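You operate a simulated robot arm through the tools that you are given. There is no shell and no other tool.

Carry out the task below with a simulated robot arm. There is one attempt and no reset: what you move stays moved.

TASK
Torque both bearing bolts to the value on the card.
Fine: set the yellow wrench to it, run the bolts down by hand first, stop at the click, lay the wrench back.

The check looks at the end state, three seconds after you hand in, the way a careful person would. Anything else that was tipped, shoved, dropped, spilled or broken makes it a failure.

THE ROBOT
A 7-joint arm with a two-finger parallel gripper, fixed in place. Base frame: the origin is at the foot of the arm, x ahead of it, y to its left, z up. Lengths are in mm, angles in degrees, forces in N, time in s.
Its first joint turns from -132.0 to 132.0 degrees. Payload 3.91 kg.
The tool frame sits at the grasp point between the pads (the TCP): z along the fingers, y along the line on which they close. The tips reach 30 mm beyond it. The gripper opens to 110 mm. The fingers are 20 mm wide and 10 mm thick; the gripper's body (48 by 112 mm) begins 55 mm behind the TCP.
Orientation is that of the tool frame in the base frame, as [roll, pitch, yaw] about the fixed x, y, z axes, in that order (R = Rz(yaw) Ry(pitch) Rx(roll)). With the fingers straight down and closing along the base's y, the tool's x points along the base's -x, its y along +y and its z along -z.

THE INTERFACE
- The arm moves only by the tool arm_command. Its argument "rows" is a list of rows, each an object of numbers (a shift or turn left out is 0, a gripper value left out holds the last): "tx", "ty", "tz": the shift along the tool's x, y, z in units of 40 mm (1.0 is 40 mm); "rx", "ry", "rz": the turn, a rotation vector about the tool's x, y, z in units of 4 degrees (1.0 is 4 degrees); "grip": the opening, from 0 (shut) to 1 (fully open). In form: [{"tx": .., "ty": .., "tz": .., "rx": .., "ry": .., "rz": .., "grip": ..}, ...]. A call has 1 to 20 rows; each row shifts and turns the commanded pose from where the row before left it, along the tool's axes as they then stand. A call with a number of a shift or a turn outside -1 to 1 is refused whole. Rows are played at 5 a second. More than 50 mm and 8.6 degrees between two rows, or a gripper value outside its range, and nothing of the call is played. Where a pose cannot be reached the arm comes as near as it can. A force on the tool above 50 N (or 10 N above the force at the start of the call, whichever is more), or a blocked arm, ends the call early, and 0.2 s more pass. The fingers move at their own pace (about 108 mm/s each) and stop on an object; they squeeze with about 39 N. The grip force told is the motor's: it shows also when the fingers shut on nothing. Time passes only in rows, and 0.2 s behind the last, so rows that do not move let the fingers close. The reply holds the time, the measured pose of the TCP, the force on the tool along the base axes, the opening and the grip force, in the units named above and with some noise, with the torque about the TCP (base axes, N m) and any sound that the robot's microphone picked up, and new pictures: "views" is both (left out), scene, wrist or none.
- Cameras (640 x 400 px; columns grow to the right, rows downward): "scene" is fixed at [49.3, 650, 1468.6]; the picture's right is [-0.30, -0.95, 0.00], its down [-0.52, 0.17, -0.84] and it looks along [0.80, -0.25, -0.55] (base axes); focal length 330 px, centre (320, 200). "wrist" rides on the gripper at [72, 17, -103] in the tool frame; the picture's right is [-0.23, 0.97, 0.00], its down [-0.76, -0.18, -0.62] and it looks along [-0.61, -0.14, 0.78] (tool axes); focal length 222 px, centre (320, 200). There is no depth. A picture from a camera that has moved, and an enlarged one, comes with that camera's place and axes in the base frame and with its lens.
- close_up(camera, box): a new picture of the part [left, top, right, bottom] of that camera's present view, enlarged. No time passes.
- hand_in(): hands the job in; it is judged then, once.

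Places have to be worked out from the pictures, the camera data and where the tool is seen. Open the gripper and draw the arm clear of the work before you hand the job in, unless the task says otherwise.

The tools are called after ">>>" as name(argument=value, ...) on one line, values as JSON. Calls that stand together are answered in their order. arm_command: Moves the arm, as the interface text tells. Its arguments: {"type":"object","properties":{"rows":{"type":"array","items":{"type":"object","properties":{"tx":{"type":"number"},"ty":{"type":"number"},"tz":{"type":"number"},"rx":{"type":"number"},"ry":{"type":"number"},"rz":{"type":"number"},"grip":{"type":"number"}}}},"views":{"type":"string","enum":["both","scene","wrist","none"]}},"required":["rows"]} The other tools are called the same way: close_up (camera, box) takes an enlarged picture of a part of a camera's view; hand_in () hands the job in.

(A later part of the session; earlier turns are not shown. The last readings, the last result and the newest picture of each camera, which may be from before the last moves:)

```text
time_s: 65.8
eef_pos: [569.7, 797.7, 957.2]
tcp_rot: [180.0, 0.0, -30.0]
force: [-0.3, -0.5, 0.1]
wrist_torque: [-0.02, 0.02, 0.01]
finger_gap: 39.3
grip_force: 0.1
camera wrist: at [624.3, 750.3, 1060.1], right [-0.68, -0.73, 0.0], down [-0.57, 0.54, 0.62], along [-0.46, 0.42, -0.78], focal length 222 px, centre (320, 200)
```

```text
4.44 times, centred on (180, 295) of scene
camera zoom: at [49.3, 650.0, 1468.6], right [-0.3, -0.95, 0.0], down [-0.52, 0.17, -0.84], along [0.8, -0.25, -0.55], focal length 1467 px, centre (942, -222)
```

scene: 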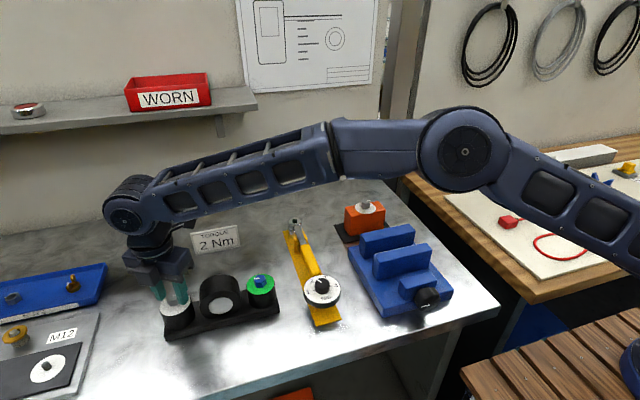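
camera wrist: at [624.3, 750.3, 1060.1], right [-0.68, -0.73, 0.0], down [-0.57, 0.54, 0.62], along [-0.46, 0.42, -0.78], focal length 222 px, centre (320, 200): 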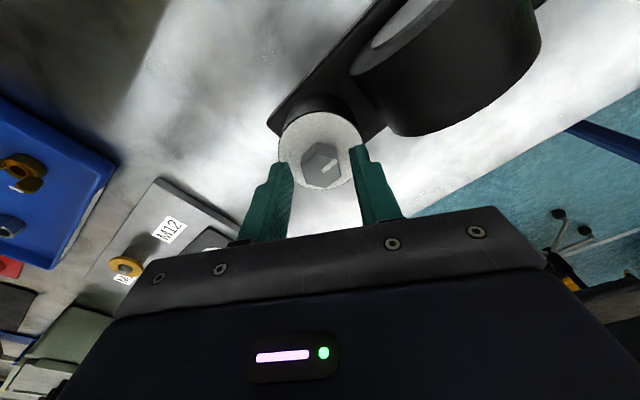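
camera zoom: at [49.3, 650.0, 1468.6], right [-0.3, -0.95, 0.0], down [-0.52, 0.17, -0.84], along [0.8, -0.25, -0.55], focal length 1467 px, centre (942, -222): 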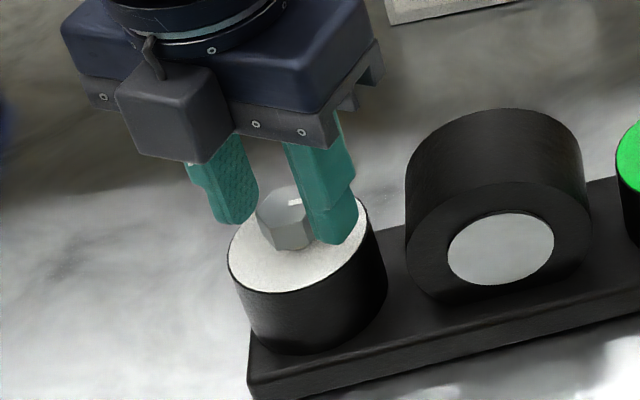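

Nearly centred; I fine-tune by ~1 mm in each axis and close on the grey head.

>>> arm_command(rows=[{"tx": 0.022, "ty": 0.022}, {}, {"grip": 0.1}, {}, {}, {}], views="none")

>>> arm_command(rows=[{"rz": 1, "tz": 0.002}, {"rz": 1, "tz": 0.002}, {"rz": 1, "tz": 0.002}, {"rz": 1, "tz": 0.002}, {"rz": 1, "tz": 0.002}, {"rz": 1, "tz": 0.002}, {"rz": 1, "tz": 0.002}, {"rz": 1, "tz": 0.002}, {"rz": 1, "tz": 0.002}, {"rz": 1, "tz": 0.002}, {}, {}], views="wrist")

```text
time_s: 67.2
eef_pos: [570.3, 798.2, 959.1]
tcp_rot: [179.9, -0.1, -30.0]
force: [4.9, 10.2, 0.7]
wrist_torque: [0.41, -0.02, 0.0]
finger_gap: 23.7
grip_force: 45.2
```

```text
time_s: 69.8
eef_pos: [570.1, 798.2, 956.3]
tcp_rot: [179.8, 0.0, -70.0]
force: [8.3, 15.5, 0.5]
wrist_torque: [0.71, -0.16, -0.01]
finger_gap: 23.5
grip_force: 45.7
camera wrist: at [578.9, 726.0, 1058.9], right [-0.99, -0.12, 0.0], down [-0.09, 0.78, 0.62], along [-0.08, 0.62, -0.78], focal length 222 px, centre (320, 200)
```

wrist: 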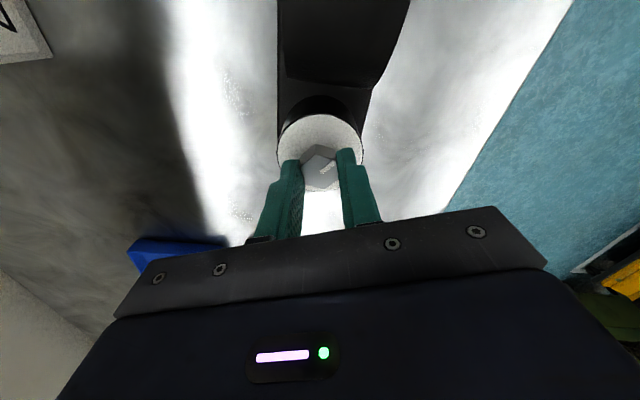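

Loads are mild and the z-follow rate fits (no z load). I trim ~0.8 mm toward +Y and continue 60°.

>>> arm_command(rows=[{"tx": -0.015, "ty": -0.016}, {"rz": 1, "tz": 0.002}, {"rz": 1, "tz": 0.002}, {"rz": 1, "tz": 0.002}, {"rz": 1, "tz": 0.002}, {"rz": 1, "tz": 0.002}, {"rz": 1, "tz": 0.002}, {"rz": 1, "tz": 0.002}, {"rz": 1, "tz": 0.002}, {"rz": 1, "tz": 0.002}, {"rz": 1, "tz": 0.002}, {"rz": 1, "tz": 0.002}, {"rz": 1, "tz": 0.002}, {"rz": 1, "tz": 0.002}, {"rz": 1, "tz": 0.002}, {"rz": 1, "tz": 0.002}, {}, {}], views="wrist")

```text
time_s: 73.6
eef_pos: [569.5, 797.2, 953.9]
tcp_rot: [-179.9, -0.2, -130.1]
force: [-7.5, -3.7, -11.5]
wrist_torque: [-0.08, 0.13, -0.02]
finger_gap: 23.8
grip_force: 45.0
camera wrist: at [510.4, 755.4, 1057.7], right [-0.6, 0.8, 0.0], down [0.63, 0.47, 0.62], along [0.5, 0.37, -0.78], focal length 222 px, centre (320, 200)
```

wrist: 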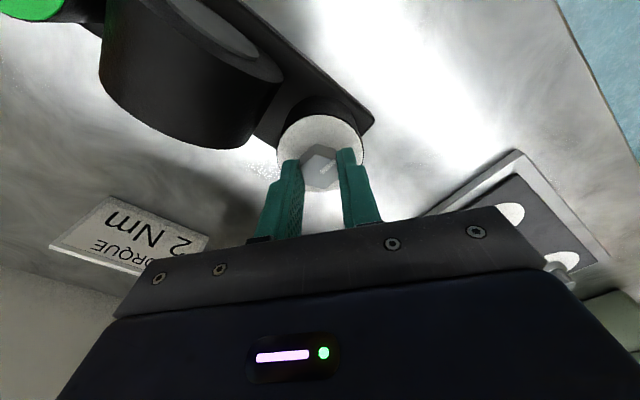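

100° done, low loads. I continue another 60° with slight trims.

>>> arm_command(rows=[{"tx": 0.009, "ty": 0.005, "tz": 0.01}, {"rz": 1, "tz": 0.0025}, {"rz": 1, "tz": 0.0025}, {"rz": 1, "tz": 0.0025}, {"rz": 1, "tz": 0.0025}, {"rz": 1, "tz": 0.0025}, {"rz": 1, "tz": 0.0025}, {"rz": 1, "tz": 0.0025}, {"rz": 1, "tz": 0.0025}, {"rz": 1, "tz": 0.0025}, {"rz": 1, "tz": 0.0025}, {"rz": 1, "tz": 0.0025}, {"rz": 1, "tz": 0.0025}, {"rz": 1, "tz": 0.0025}, {"rz": 1, "tz": 0.0025}, {"rz": 1, "tz": 0.0025}, {}, {}], views="wrist")

```text
time_s: 77.4
eef_pos: [569.1, 798.8, 951.7]
tcp_rot: [-179.8, -0.1, 170.0]
force: [7.4, 10.8, -0.5]
wrist_torque: [0.31, -0.1, 0.01]
finger_gap: 23.5
grip_force: 45.0
camera wrist: at [501.4, 829.4, 1055.1], right [0.39, 0.92, 0.0], down [0.72, -0.31, 0.62], along [0.57, -0.25, -0.78], focal length 222 px, centre (320, 200)
```

wrist: 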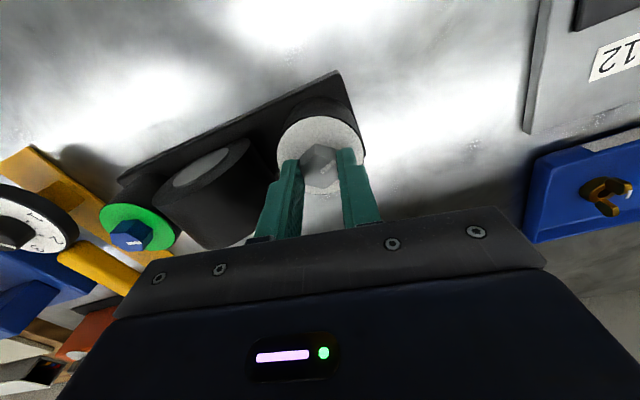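

Now near the expected seat angle (160° turned), so I go in short 12–16° steps, watching torque and the ring.

>>> arm_command(rows=[{"rz": 1, "tz": 0.002}, {"rz": 1, "tz": 0.002}, {"rz": 1, "tz": 0.002}, {"rz": 1, "tz": 0.002}, {}], views="wrist")

```text
time_s: 78.6
eef_pos: [569.8, 798.7, 951.7]
tcp_rot: [-179.8, 0.1, 154.0]
force: [-0.9, 3.7, -7.0]
wrist_torque: [0.5, 0.69, -0.02]
finger_gap: 23.3
grip_force: 44.7
camera wrist: at [512.2, 847.3, 1054.5], right [0.63, 0.78, 0.0], down [0.61, -0.49, 0.62], along [0.48, -0.4, -0.78], focal length 222 px, centre (320, 200)
```

wrist: 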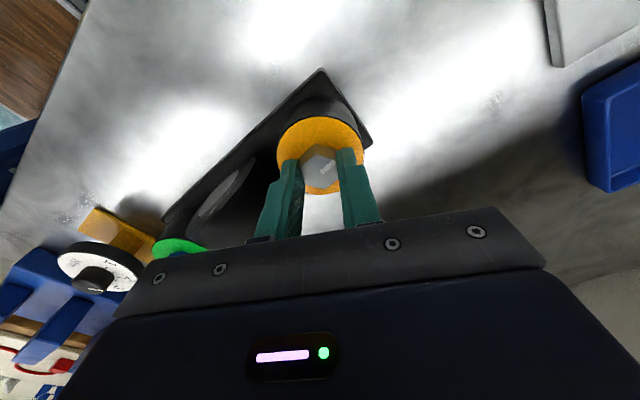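

The ring went amber at ~176°: the grey bolt has just touched down (torque still ~0). I inch on in small steps to make it hand-tight like the blue one, watching the torque.

>>> arm_command(rows=[{"rz": 1, "tz": 0.001}, {"rz": 1}, {}], views="wrist")

```text
time_s: 79.4
eef_pos: [569.5, 798.5, 951.1]
tcp_rot: [-179.8, 0.0, 146.0]
force: [-3.5, -7.4, -8.6]
wrist_torque: [0.04, 0.38, 0.01]
finger_gap: 23.6
grip_force: 45.0
camera wrist: at [519.3, 855.0, 1054.1], right [0.73, 0.68, 0.0], down [0.53, -0.57, 0.62], along [0.42, -0.46, -0.78], focal length 222 px, centre (320, 200)
```

wrist: 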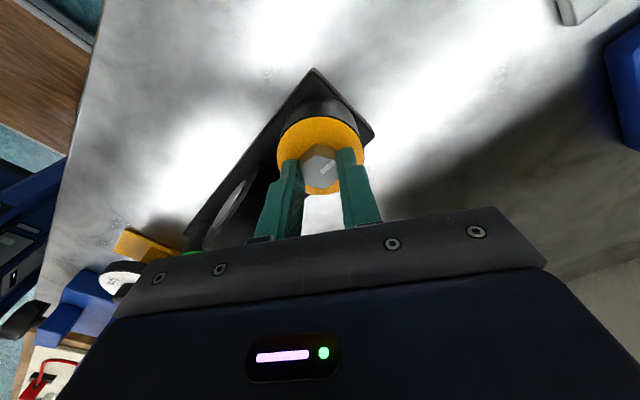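

No torque yet; another 8°.

>>> arm_command(rows=[{"rz": 1, "tz": 0.002}, {"rz": 1, "tz": 0.002}, {}], views="wrist")

```text
time_s: 80.2
eef_pos: [569.5, 799.3, 951.9]
tcp_rot: [-179.8, 0.1, 137.9]
force: [1.9, 0.2, -16.7]
wrist_torque: [-0.22, -0.47, 0.22]
finger_gap: 23.6
grip_force: 44.8
camera wrist: at [527.4, 861.5, 1054.0], right [0.82, 0.57, 0.0], down [0.45, -0.64, 0.62], along [0.35, -0.51, -0.78], focal length 222 px, centre (320, 200)
```

wrist: 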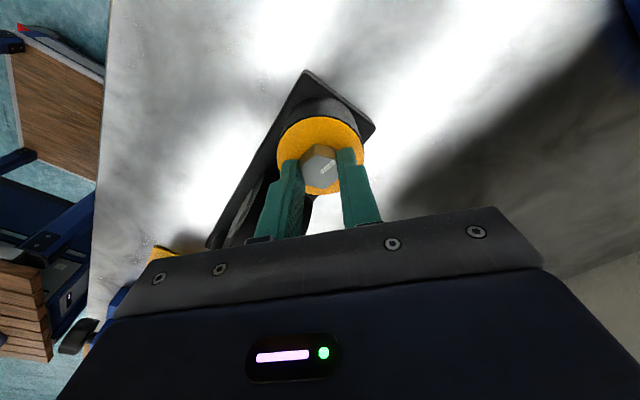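

Torque is starting (0.22 Nm at 192°). One more 4° step to compare the ring's response.

>>> arm_command(rows=[{"rz": 1}, {}], views="wrist")

```text
time_s: 80.8
eef_pos: [569.3, 798.2, 951.3]
tcp_rot: [-179.9, 0.0, 133.9]
force: [6.8, 3.5, -18.7]
wrist_torque: [0.2, -0.11, 0.46]
finger_gap: 23.6
grip_force: 44.5
camera wrist: at [531.7, 864.2, 1054.0], right [0.86, 0.51, 0.0], down [0.4, -0.67, 0.62], along [0.32, -0.54, -0.78], focal length 222 px, centre (320, 200)
```

wrist: 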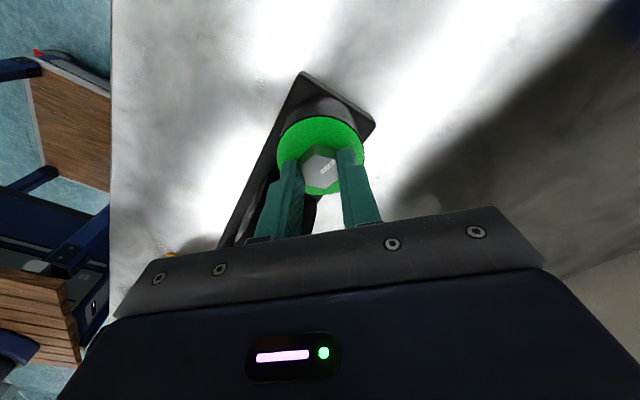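

Green at 0.46 Nm — so green means run down hand-tight, and torque climbs about 0.06 Nm/deg (about 25° more to 2 Nm). I release, rise, yaw back to nominal and go to study the wrench.

>>> arm_command(rows=[{"grip": 0.36}, {}, {}, {"tz": -0.6}, {"tz": -0.9}, {"tz": -0.9}, {"rz": -1}, {"rz": -1}, {"rz": -1}, {"rz": -1}, {"rz": -1}, {"rz": -1}, {"rz": -1}, {"rz": -1}, {"rz": -1}, {"rz": -1}, {"rz": -1}, {"rz": -0.5}, {}])

>>> close_up(camera="scene", box=[270, 205, 350, 335])

>>> close_up(camera="scene", box=[140, 250, 300, 340])

>>> close_up(camera="scene", box=[275, 210, 325, 260])

```text
time_s: 84.8
eef_pos: [570.1, 797.7, 1047.9]
tcp_rot: [-180.0, -0.1, -180.0]
force: [-0.4, 0.2, 0.8]
wrist_torque: [0.02, -0.01, 0.04]
finger_gap: 39.7
grip_force: 0.1
camera wrist: at [497.3, 816.5, 1150.9], right [0.23, 0.97, 0.0], down [0.76, -0.18, 0.62], along [0.61, -0.14, -0.78], focal length 222 px, centre (320, 200)
```

scene: 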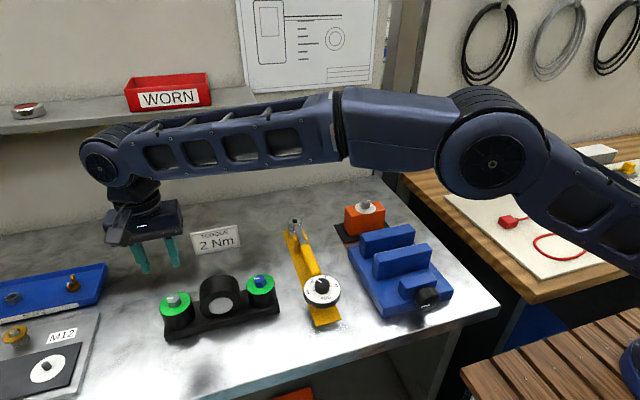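
wrist: 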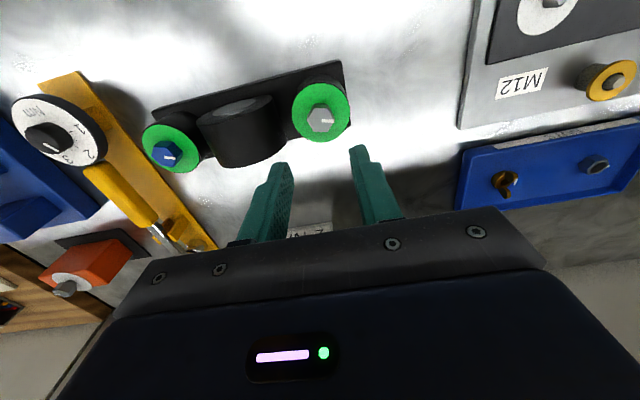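

```text
3.08 times, centred on (310, 270) of scene
camera zoom: at [49.3, 650.0, 1468.6], right [-0.3, -0.95, 0.0], down [-0.52, 0.17, -0.84], along [0.8, -0.25, -0.55], focal length 1016 px, centre (351, -15)
```

zoom: 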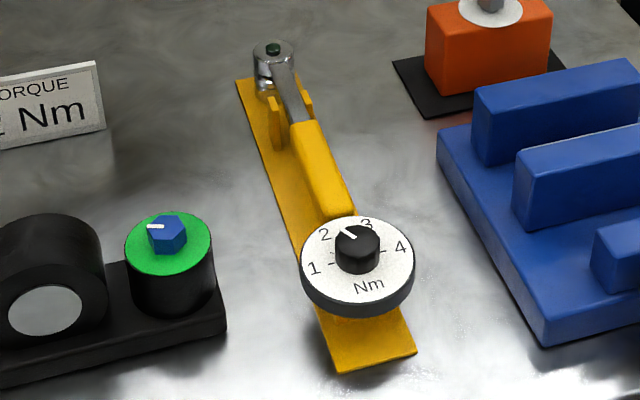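

```text
4.00 times, centred on (220, 295) of scene
camera zoom: at [49.3, 650.0, 1468.6], right [-0.3, -0.95, 0.0], down [-0.52, 0.17, -0.84], along [0.8, -0.25, -0.55], focal length 1320 px, centre (720, -180)
```

zoom: 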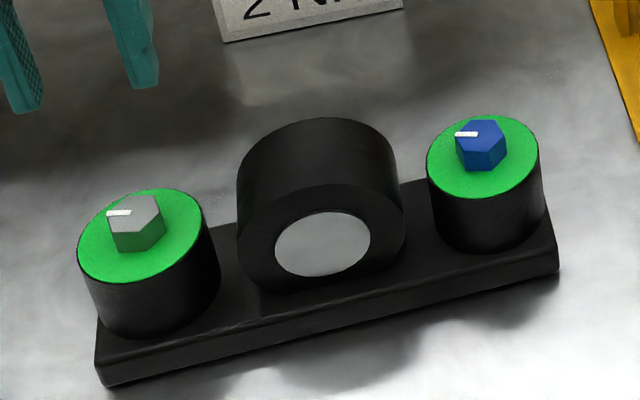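

```text
8.00 times, centred on (300, 235) of scene
camera zoom: at [49.3, 650.0, 1468.6], right [-0.3, -0.95, 0.0], down [-0.52, 0.17, -0.84], along [0.8, -0.25, -0.55], focal length 2640 px, centre (480, -80)
```

zoom: 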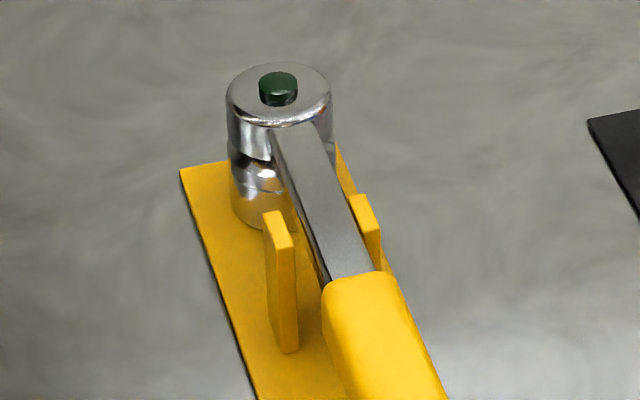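

Both bolts are green and seated, marks pointing +Y. The wrench has a chrome socket head between two prongs; I move over it for a top view.

>>> arm_command(rows=[{"tz": -0.3, "grip": 0.7}, {"tx": -0.34, "ty": -0.95}, {"tx": -0.34, "ty": -0.95}, {"tx": -0.34, "ty": -0.95}, {"tx": -0.34, "ty": -0.95}, {"tx": -0.34, "ty": -0.95}, {"tx": -0.34, "ty": -0.95}, {"tx": -0.34, "ty": -0.95}, {"tx": -0.34, "ty": -0.95}, {}, {}])

>>> close_up(camera="wrist", box=[240, 60, 400, 220])

>>> close_up(camera="wrist", box=[280, 130, 380, 220])

```text
time_s: 87.2
eef_pos: [677.0, 494.4, 1061.7]
tcp_rot: [-179.9, -0.2, -179.9]
force: [-1.2, 0.2, 1.0]
wrist_torque: [0.01, -0.03, -0.03]
finger_gap: 77.2
grip_force: 0.1
camera wrist: at [604.9, 513.3, 1164.3], right [0.23, 0.97, 0.0], down [0.76, -0.18, 0.62], along [0.61, -0.14, -0.78], focal length 222 px, centre (320, 200)
```

scene: 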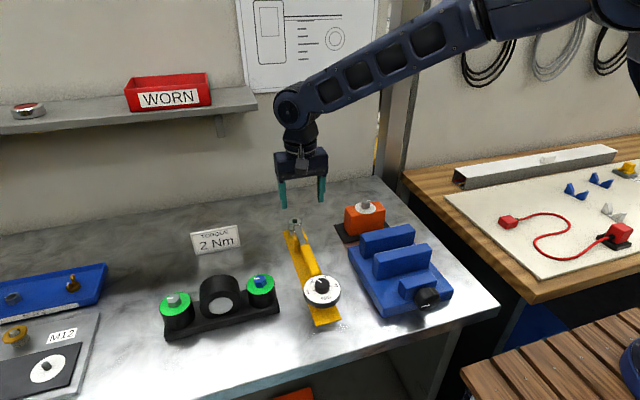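
wrist: 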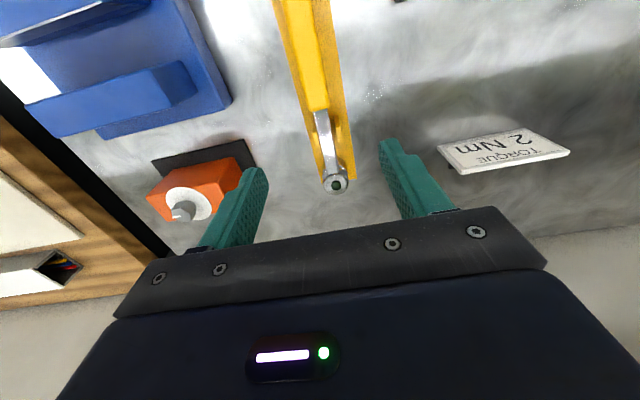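

```text
2.50 times, centred on (320, 140) of wrist
camera zoom: at [604.9, 513.3, 1164.3], right [0.23, 0.97, 0.0], down [0.76, -0.18, 0.62], along [0.61, -0.14, -0.78], focal length 555 px, centre (320, 350)
```

zoom: 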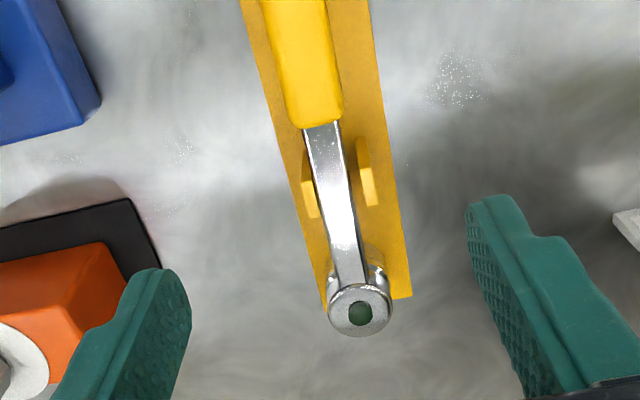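

```text
4.44 times, centred on (330, 175) of wrist
camera zoom: at [604.9, 513.3, 1164.3], right [0.23, 0.97, 0.0], down [0.76, -0.18, 0.62], along [0.61, -0.14, -0.78], focal length 987 px, centre (276, 311)
```

zoom: 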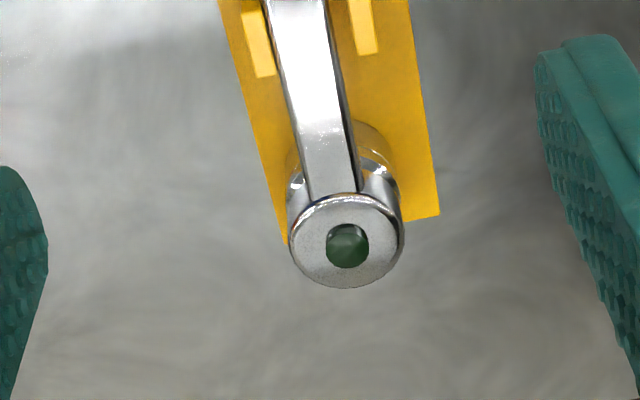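

Wrench head axis ≈ (777, 496), top about 910; the handle spans x≈567–684 along X, ~28 mm wide. I drop over the mid-handle (x≈622) to z≈950 with 60 mm opening to measure its height and centring.

>>> arm_command(rows=[{"tx": 0.45, "grip": 0.6}, {"tx": 0.45, "tz": 0.4}, {"tx": 0.45, "tz": 0.6}, {"tz": 0.7}, {"tz": 0.7}, {"tz": 0.4}, {}, {}])

>>> close_up(camera="wrist", box=[240, 80, 400, 200])

>>> close_up(camera="scene", box=[270, 205, 350, 315])

```text
time_s: 89.0
eef_pos: [625.6, 495.3, 948.2]
tcp_rot: [-179.9, -0.1, -180.0]
force: [-0.2, 0.3, 0.4]
wrist_torque: [-0.01, 0.05, -0.01]
finger_gap: 66.3
grip_force: 0.0
camera wrist: at [552.5, 513.0, 1050.4], right [0.23, 0.97, 0.0], down [0.76, -0.18, 0.62], along [0.61, -0.14, -0.78], focal length 222 px, centre (320, 200)
```

scene: 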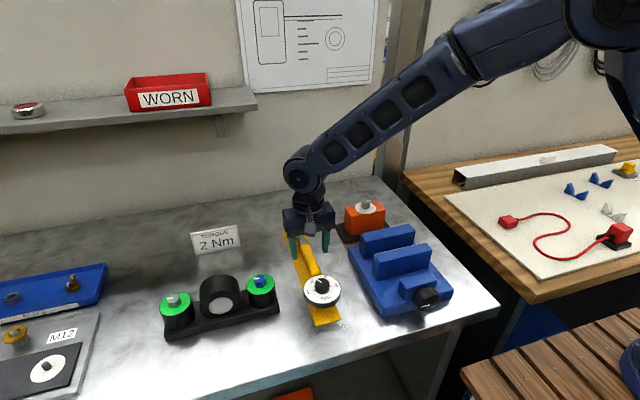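
wrist: 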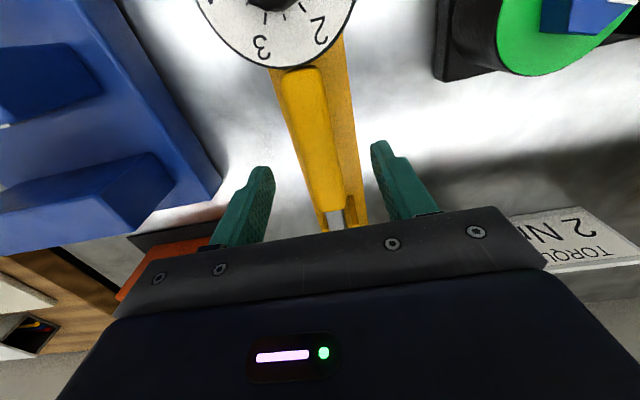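

```text
3.33 times, centred on (320, 140) of wrist
camera zoom: at [552.5, 513.0, 1050.4], right [0.23, 0.97, 0.0], down [0.76, -0.18, 0.62], along [0.61, -0.14, -0.78], focal length 740 px, centre (320, 400)
```

zoom: 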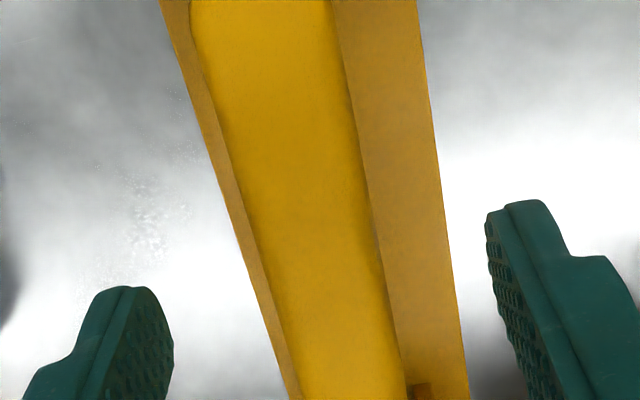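

```text
3.64 times, centred on (310, 260) of scene
camera zoom: at [49.3, 650.0, 1468.6], right [-0.3, -0.95, 0.0], down [-0.52, 0.17, -0.84], along [0.8, -0.25, -0.55], focal length 1200 px, centre (356, -18)
```

zoom: 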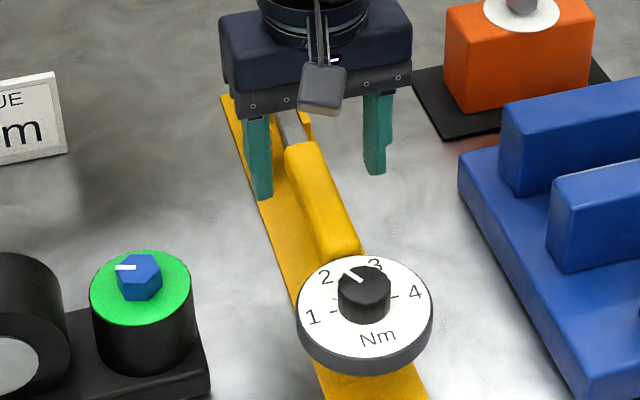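

Handle is ~2 mm to −Y of the tool axis and parallel to X. I shift 2 mm and lower to TCP z≈908 (tips ≈878) to see how the pads sit on the handle.

>>> arm_command(rows=[{"ty": -0.05}, {"tz": 0.5}, {"tz": 0.5}, {}, {}])

>>> close_up(camera="wrist", box=[220, 80, 420, 220])

>>> close_up(camera="scene", box=[280, 225, 350, 295])

```text
time_s: 90.2
eef_pos: [624.5, 491.8, 909.1]
tcp_rot: [-179.9, -0.1, -180.0]
force: [-0.7, -0.5, 0.2]
wrist_torque: [-0.01, 0.04, 0.0]
finger_gap: 65.9
grip_force: 0.2
camera wrist: at [552.0, 510.9, 1011.4], right [0.23, 0.97, 0.0], down [0.76, -0.18, 0.62], along [0.61, -0.14, -0.78], focal length 222 px, centre (320, 200)
```

scene: 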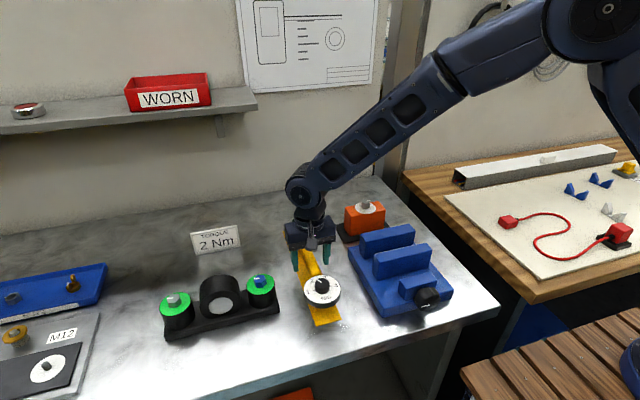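
wrist: 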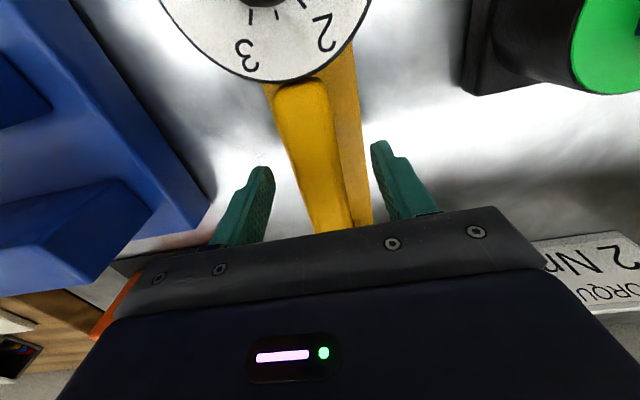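

```text
2.86 times, centred on (320, 150) of wrist
camera zoom: at [552.0, 510.9, 1011.4], right [0.23, 0.97, 0.0], down [0.76, -0.18, 0.62], along [0.61, -0.14, -0.78], focal length 635 px, centre (320, 343)
```

zoom: 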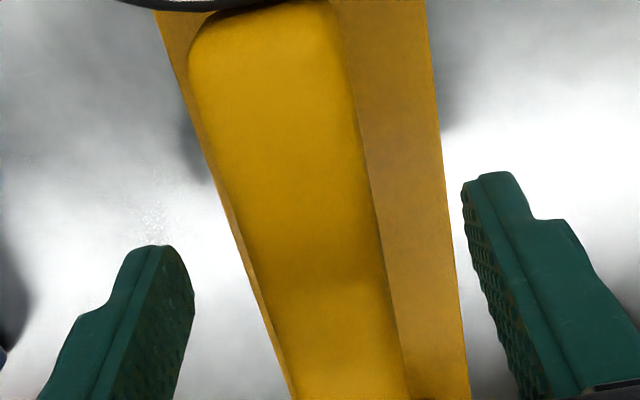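

```text
5.71 times, centred on (315, 260) of scene
camera zoom: at [49.3, 650.0, 1468.6], right [-0.3, -0.95, 0.0], down [-0.52, 0.17, -0.84], along [0.8, -0.25, -0.55], focal length 1886 px, centre (349, -143)
```

zoom: 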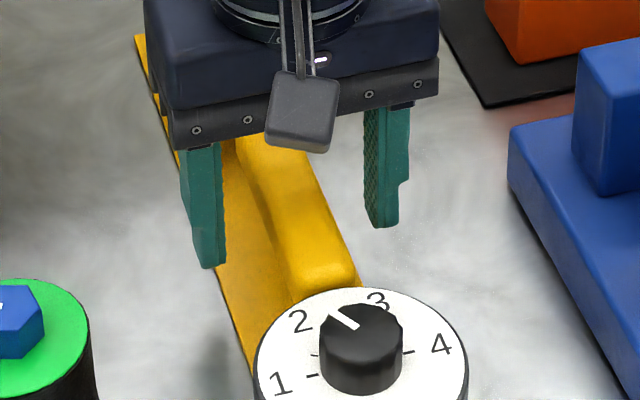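

Handle is centred between the fingers, top ≈896. I lower another 12 mm (tips ≈867, still above the plate) so the pads cover the handle fully, then close.

>>> arm_command(rows=[{"tz": 0.15}, {"tz": 0.15}, {}, {"grip": 0.36}, {}, {}])

>>> close_up(camera="wrist", box=[220, 80, 420, 220])

>>> close_up(camera="scene", box=[280, 225, 350, 295])

```text
time_s: 91.6
eef_pos: [622.9, 491.9, 895.8]
tcp_rot: [-179.9, -0.1, -180.0]
force: [0.5, -0.8, -0.8]
wrist_torque: [-0.01, 0.0, 0.01]
finger_gap: 39.5
grip_force: 0.0
camera wrist: at [551.8, 510.6, 999.5], right [0.23, 0.97, 0.0], down [0.76, -0.18, 0.62], along [0.61, -0.14, -0.78], focal length 222 px, centre (320, 200)
```

scene: 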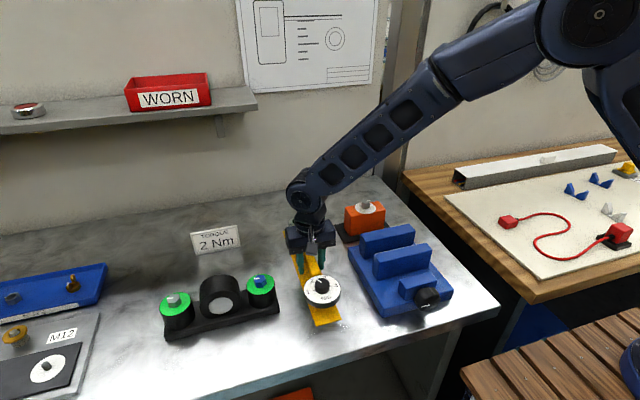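
wrist: 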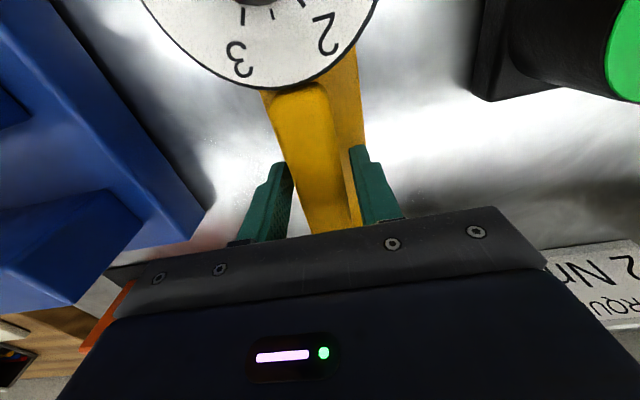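

```text
2.86 times, centred on (320, 150) of wrist
camera zoom: at [551.8, 510.6, 999.5], right [0.23, 0.97, 0.0], down [0.76, -0.18, 0.62], along [0.61, -0.14, -0.78], focal length 635 px, centre (320, 343)
```

zoom: 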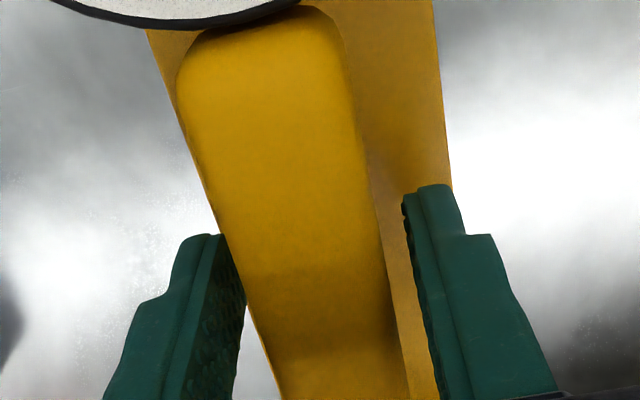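

```text
5.71 times, centred on (315, 260) of scene
camera zoom: at [49.3, 650.0, 1468.6], right [-0.3, -0.95, 0.0], down [-0.52, 0.17, -0.84], along [0.8, -0.25, -0.55], focal length 1886 px, centre (349, -143)
```

zoom: 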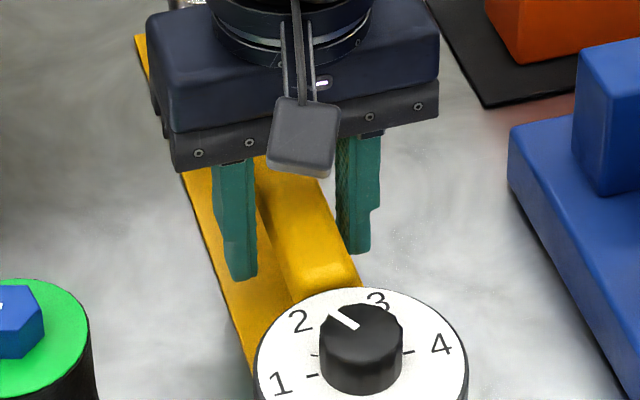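

Centred, ~28 mm wide handle. Closing firmly.

>>> arm_command(rows=[{"grip": 0.1}, {}, {}, {}], views="none")

```text
time_s: 92.6
eef_pos: [623.7, 492.3, 896.5]
tcp_rot: [-179.8, 0.0, 180.0]
force: [-1.6, 4.4, 0.8]
wrist_torque: [0.11, 0.06, 0.63]
finger_gap: 25.9
grip_force: 39.0
```

Gripped (25.9 mm). I lift gently 15 mm straight up and check the load.

>>> arm_command(rows=[{"tz": -0.1}, {"tz": -0.1}, {"tz": -0.2}, {}, {}])

>>> close_up(camera="scene", box=[265, 205, 355, 325])

```text
time_s: 93.8
eef_pos: [624.8, 492.0, 911.6]
tcp_rot: [180.0, -0.1, 179.9]
force: [-0.3, -0.2, -4.2]
wrist_torque: [-0.02, 0.01, 0.03]
finger_gap: 25.8
grip_force: 38.8
camera wrist: at [551.9, 511.0, 1015.9], right [0.23, 0.97, 0.0], down [0.76, -0.18, 0.62], along [0.61, -0.14, -0.78], focal length 222 px, centre (320, 200)
```

scene: 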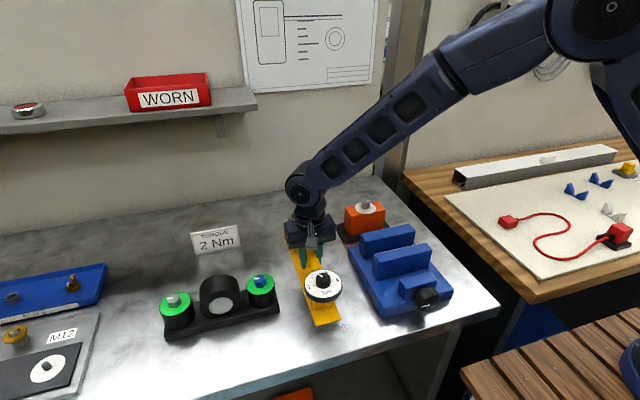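
wrist: 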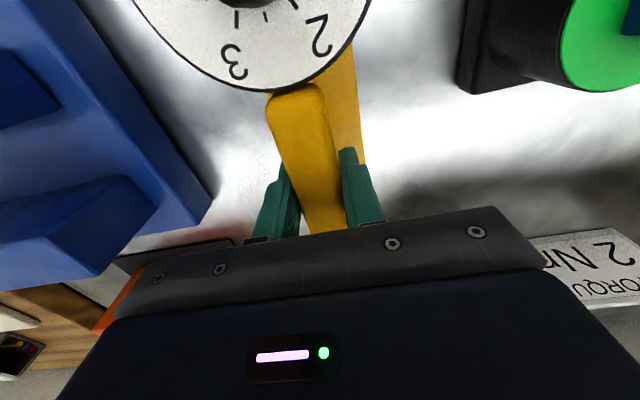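

```text
3.33 times, centred on (310, 265) of scene
camera zoom: at [49.3, 650.0, 1468.6], right [-0.3, -0.95, 0.0], down [-0.52, 0.17, -0.84], along [0.8, -0.25, -0.55], focal length 1100 px, centre (353, -17)
```

zoom: 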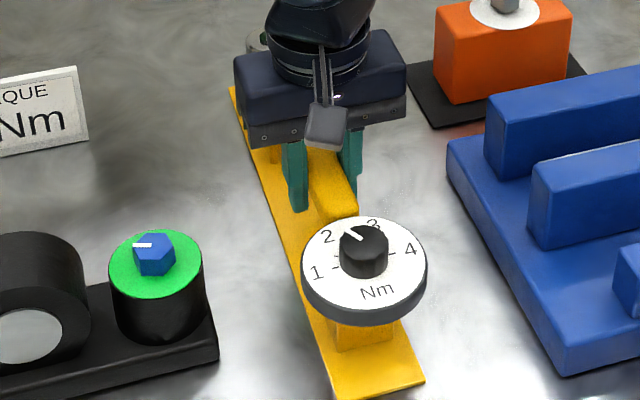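

The wrench lifts cleanly (4 N, balanced). Before using it I need the socket axis relative to my grip to ~1 mm, and the gripper hides it while held. I set it back down straight, release, and will view the head from a second direction.

>>> arm_command(rows=[{"tz": 0.2}, {"tz": 0.15}, {"tz": 0.04}, {}, {"grip": 0.36}, {}, {}, {"tz": -0.5}, {"tz": -0.9}, {"tz": -0.9}, {"tz": -0.9}, {}])

>>> close_up(camera="scene", box=[265, 205, 355, 325])

```text
time_s: 96.4
eef_pos: [625.2, 492.8, 1027.8]
tcp_rot: [-179.9, -0.1, -180.0]
force: [0.1, -0.2, -0.8]
wrist_torque: [0.02, 0.0, -0.01]
finger_gap: 39.6
grip_force: 0.1
camera wrist: at [552.2, 510.8, 1130.0], right [0.23, 0.97, 0.0], down [0.76, -0.18, 0.62], along [0.61, -0.14, -0.78], focal length 222 px, centre (320, 200)
```

scene: 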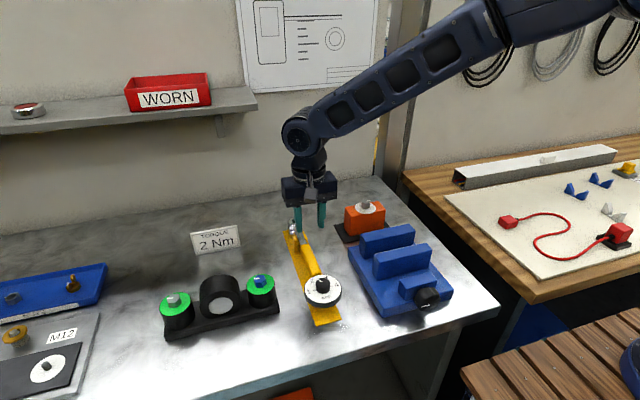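
wrist: 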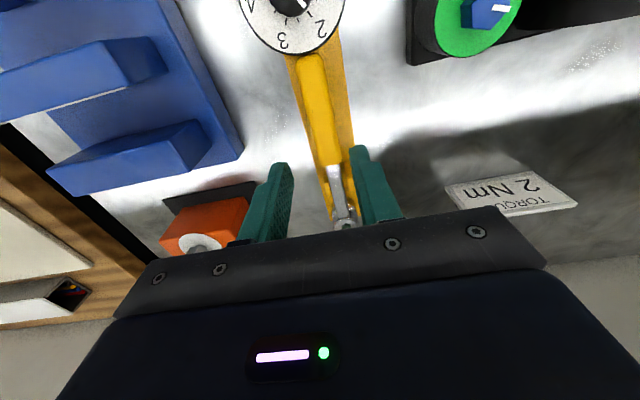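

```text
3.33 times, centred on (310, 265) of scene
camera zoom: at [49.3, 650.0, 1468.6], right [-0.3, -0.95, 0.0], down [-0.52, 0.17, -0.84], along [0.8, -0.25, -0.55], focal length 1100 px, centre (353, -17)
```

zoom: 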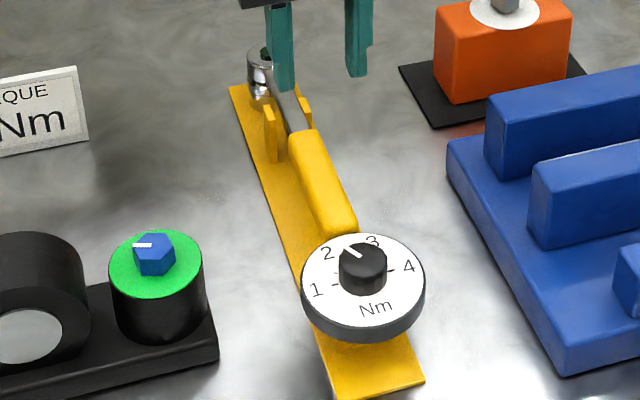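

Wrench is back in its rest. I hover with the tool axis over the head for a first look.

>>> arm_command(rows=[{"tx": -0.76}, {"tx": -0.76}, {"tx": -0.76}, {"tx": -0.76}, {"tx": -0.76, "grip": 0.6}, {"tz": 0.5}, {}, {}], views="wrist")

>>> close_up(camera="wrist", box=[260, 80, 380, 200])

>>> arm_command(rows=[{"rz": -1}, {"rz": -1}, {"rz": -1}, {"rz": -1}, {"rz": -1}, {"rz": -1}, {"rz": -1}, {"rz": -1}, {"rz": -1}, {"rz": -1}, {"rz": -1}, {"rz": -1}, {"rz": -1}, {"rz": -1}, {"rz": -1}, {"rz": -1}, {"rz": -1}, {"rz": -1}, {"rz": -1}, {"rz": -1}], views="wrist")

>>> close_up(camera="wrist", box=[260, 80, 380, 200])

>>> arm_command(rows=[{"rz": -1}, {"rz": -1}, {"rz": -1}, {"rz": -1}, {"rz": -1}, {"rz": -1}, {"rz": -1}, {"rz": -1}, {"rz": -1}, {"rz": -1}, {"rz": -1}, {"rz": -1}, {"rz": -1}, {"rz": -1}, {"rz": -1}, {"rz": -1}, {"rz": -1}, {}], views="wrist")

>>> close_up(camera="wrist", box=[260, 80, 380, 200])

```text
time_s: 98.2
eef_pos: [777.3, 491.6, 1005.4]
tcp_rot: [-179.9, 0.0, -179.9]
force: [0.5, 0.3, -0.6]
wrist_torque: [-0.01, -0.02, -0.02]
finger_gap: 66.1
grip_force: 0.1
camera wrist: at [704.5, 510.4, 1108.4], right [0.23, 0.97, 0.0], down [0.76, -0.18, 0.62], along [0.61, -0.14, -0.78], focal length 222 px, centre (320, 200)
```

wrist: 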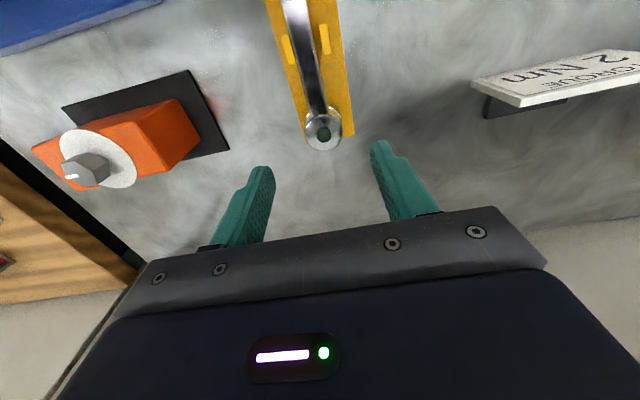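

```text
3.33 times, centred on (320, 140) of wrist
camera zoom: at [704.5, 510.4, 1108.4], right [0.23, 0.97, 0.0], down [0.76, -0.18, 0.62], along [0.61, -0.14, -0.78], focal length 740 px, centre (320, 400)
```

zoom: 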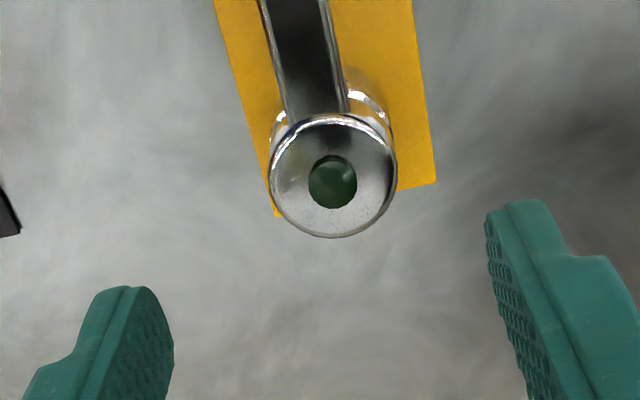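

```text
time_s: 102.4
eef_pos: [776.9, 491.7, 1005.9]
tcp_rot: [180.0, -0.2, -100.0]
force: [-0.8, -0.9, -0.4]
wrist_torque: [0.0, 0.0, -0.02]
finger_gap: 66.1
grip_force: 0.1
camera wrist: at [747.4, 425.5, 1108.4], right [-0.92, 0.39, 0.0], down [0.31, 0.72, 0.62], along [0.24, 0.57, -0.78], focal length 222 px, centre (320, 200)
```

wrist: 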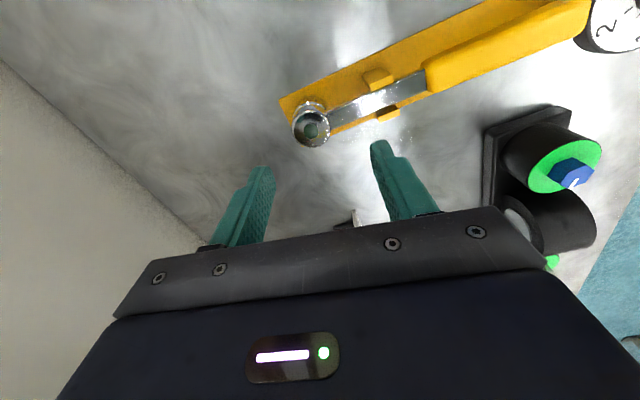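

```text
3.33 times, centred on (320, 140) of wrist
camera zoom: at [747.4, 425.5, 1108.4], right [-0.92, 0.39, 0.0], down [0.31, 0.72, 0.62], along [0.24, 0.57, -0.78], focal length 740 px, centre (320, 400)
```

zoom: 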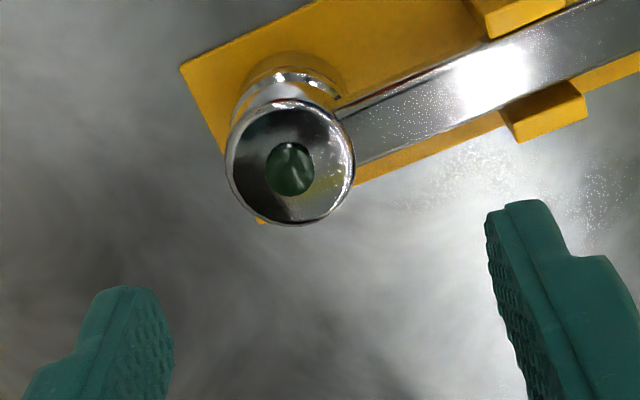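

```text
time_s: 106.2
eef_pos: [776.8, 492.3, 1003.3]
tcp_rot: [179.7, 0.0, -32.0]
force: [0.3, -0.2, -0.3]
wrist_torque: [-0.03, -0.02, 0.01]
finger_gap: 66.0
grip_force: 0.1
camera wrist: at [828.6, 441.5, 1107.0], right [-0.71, -0.71, 0.0], down [-0.55, 0.56, 0.62], along [-0.44, 0.44, -0.78], focal length 222 px, centre (320, 200)
```

wrist: 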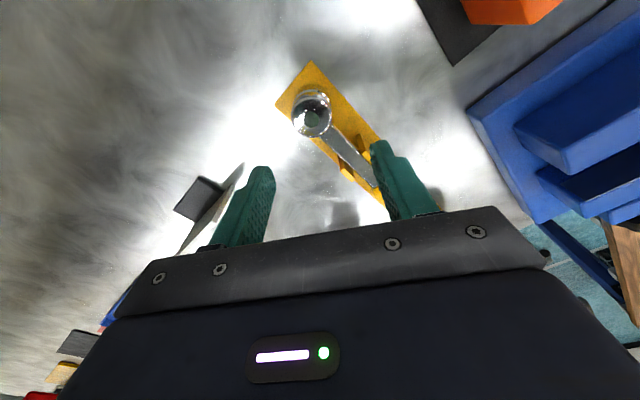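

```text
3.33 times, centred on (320, 140) of wrist
camera zoom: at [828.6, 441.5, 1107.0], right [-0.71, -0.71, 0.0], down [-0.55, 0.56, 0.62], along [-0.44, 0.44, -0.78], focal length 740 px, centre (320, 400)
```

zoom: 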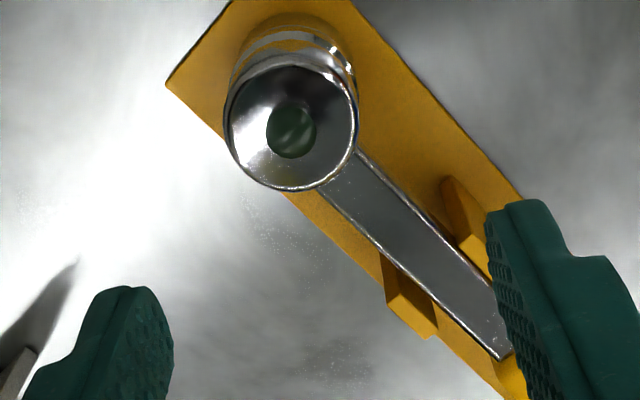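

Three views agree: head axis at (786.5, 495.2), top z≈900 — i.e. 162.7 mm ahead and 1.6 mm left of my grip point. I wind back and return exactly to the grip pose.

>>> arm_command(rows=[{"rz": 1}, {"rz": 1}, {"rz": 1}, {"rz": 1}, {"rz": 1}, {"rz": 1}, {"rz": 1}, {"rz": 1}, {"rz": 1}, {"rz": 1}, {"rz": 1}, {"rz": 1}, {"rz": 1}, {"rz": 1}, {"rz": 1}, {"rz": 1}, {"rz": 1}, {"rz": 1}, {"rz": 1}, {"rz": 1}], views="none")

>>> arm_command(rows=[{"rz": 1}, {"rz": 1}, {"rz": 1}, {"rz": 1}, {"rz": 1}, {"rz": 1}, {"rz": 1}, {"rz": 1}, {"rz": 1}, {"rz": 1}, {"rz": 1}, {"rz": 1}, {"rz": 1}, {"rz": 1}, {"rz": 1}, {"rz": 1}, {"rz": 1}], views="none")

>>> arm_command(rows=[{"tx": 0.76, "grip": 0.36}, {"tx": 0.76}, {"tx": 0.76}, {"tx": 0.76}, {"tx": 0.76}, {}, {}])

```text
time_s: 110.4
eef_pos: [775.0, 492.4, 1004.7]
tcp_rot: [-179.9, -0.1, -111.9]
force: [-0.3, -0.5, -0.3]
wrist_torque: [0.0, 0.03, -0.03]
finger_gap: 66.0
grip_force: 0.0
```

```text
time_s: 114.0
eef_pos: [775.9, 492.6, 1005.3]
tcp_rot: [180.0, -0.2, -180.0]
force: [-0.8, -0.1, -0.4]
wrist_torque: [0.01, 0.02, 0.0]
finger_gap: 66.0
grip_force: 0.1
```

```text
time_s: 115.6
eef_pos: [623.0, 492.9, 1006.4]
tcp_rot: [-179.9, -0.1, 179.9]
force: [0.3, -0.1, -0.7]
wrist_torque: [0.01, 0.01, 0.03]
finger_gap: 39.5
grip_force: 0.0
camera wrist: at [550.8, 511.6, 1109.1], right [0.23, 0.97, 0.0], down [0.76, -0.18, 0.62], along [0.61, -0.14, -0.78], focal length 222 px, centre (320, 200)
```

scene: 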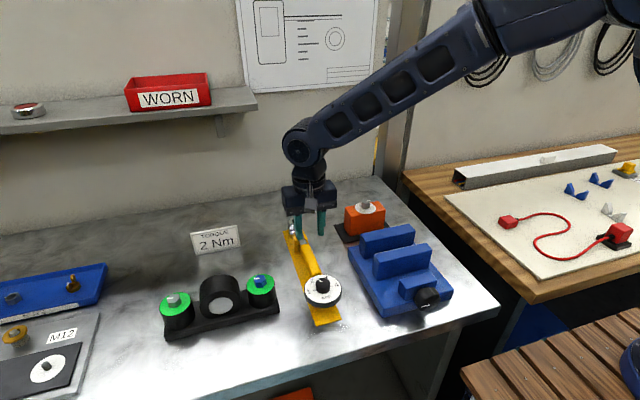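
wrist: 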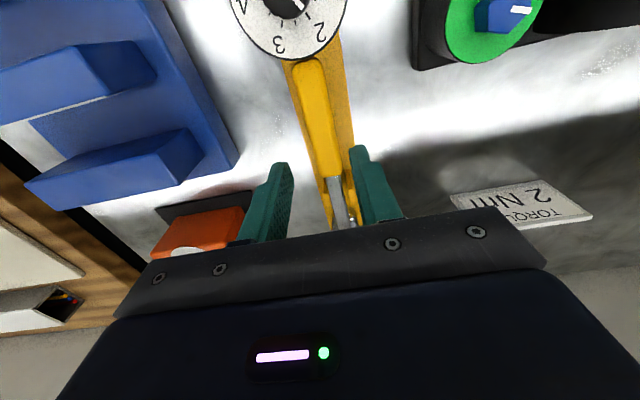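

Back over the handle; descending to the same grip height and closing.

>>> arm_command(rows=[{"tz": 0.9}, {"tz": 0.9}, {"tz": 0.6}, {"tz": 0.3}, {}, {"grip": 0.1}, {}, {}, {}], views="wrist")

```text
time_s: 117.6
eef_pos: [623.9, 491.7, 898.2]
tcp_rot: [-179.9, 0.0, 180.0]
force: [0.2, 4.7, -1.7]
wrist_torque: [0.0, 0.08, 0.37]
finger_gap: 25.7
grip_force: 38.8
camera wrist: at [551.5, 511.1, 1001.0], right [0.23, 0.97, 0.0], down [0.76, -0.18, 0.62], along [0.61, -0.14, -0.78], focal length 222 px, centre (320, 200)
```

wrist: 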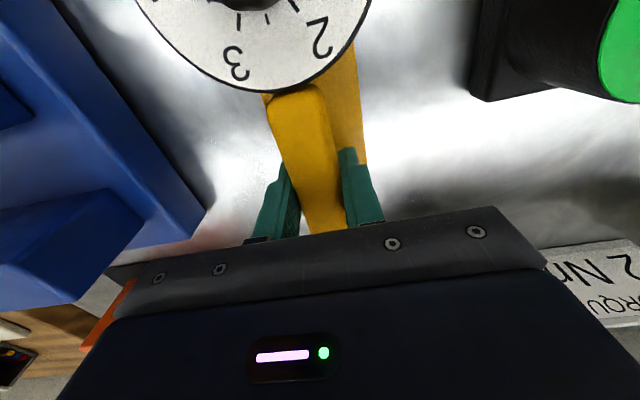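

Grip restored. I lift ~130 mm, then carry the wrench toward the blue bolt and yaw it +11° (to match the hex vertex direction I measured), keeping the socket well above the bolt.

>>> arm_command(rows=[{"tz": -0.2}, {"tz": -0.6}, {"tz": -0.8}, {"tz": -0.9}, {"tz": -0.8}, {"tx": 0.885, "ty": 0.406}, {"tx": 0.885, "ty": 0.406}, {"tx": 0.885, "ty": 0.406}, {"tx": 0.885, "ty": 0.406}, {"tx": 0.885, "ty": 0.406}, {"tx": 0.885, "ty": 0.406}, {"rz": -0.9167}, {"rz": -0.9167}, {"rz": -0.9167}, {}, {}])

>>> close_up(camera="scene", box=[210, 210, 320, 300])

```text
time_s: 121.0
eef_pos: [411.3, 589.2, 1029.4]
tcp_rot: [-179.9, -0.1, -169.0]
force: [0.0, 0.6, -3.9]
wrist_torque: [0.03, -0.02, -0.03]
finger_gap: 25.4
grip_force: 39.1
camera wrist: at [337.5, 594.2, 1132.0], right [0.04, 1.0, 0.0], down [0.78, -0.03, 0.62], along [0.62, -0.02, -0.78], focal length 222 px, centre (320, 200)
```

scene: 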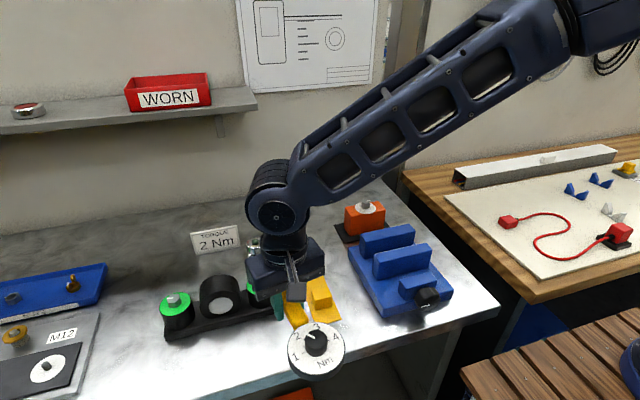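
wrist: 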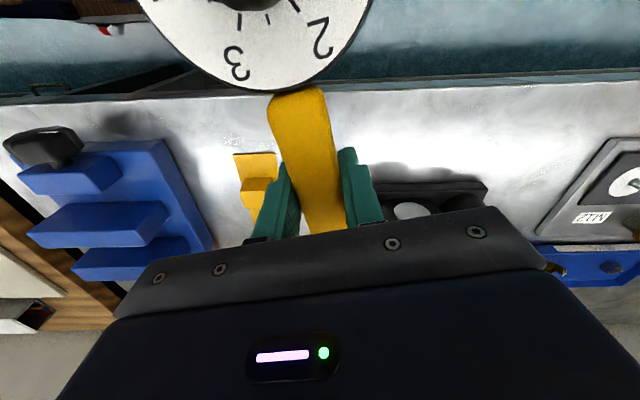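

```text
4.44 times, centred on (265, 255) of scene
camera zoom: at [49.3, 650.0, 1468.6], right [-0.3, -0.95, 0.0], down [-0.52, 0.17, -0.84], along [0.8, -0.25, -0.55], focal length 1467 px, centre (564, -44)
```

zoom: 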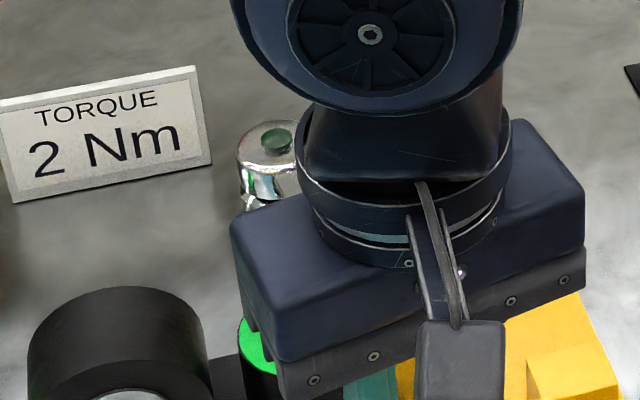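

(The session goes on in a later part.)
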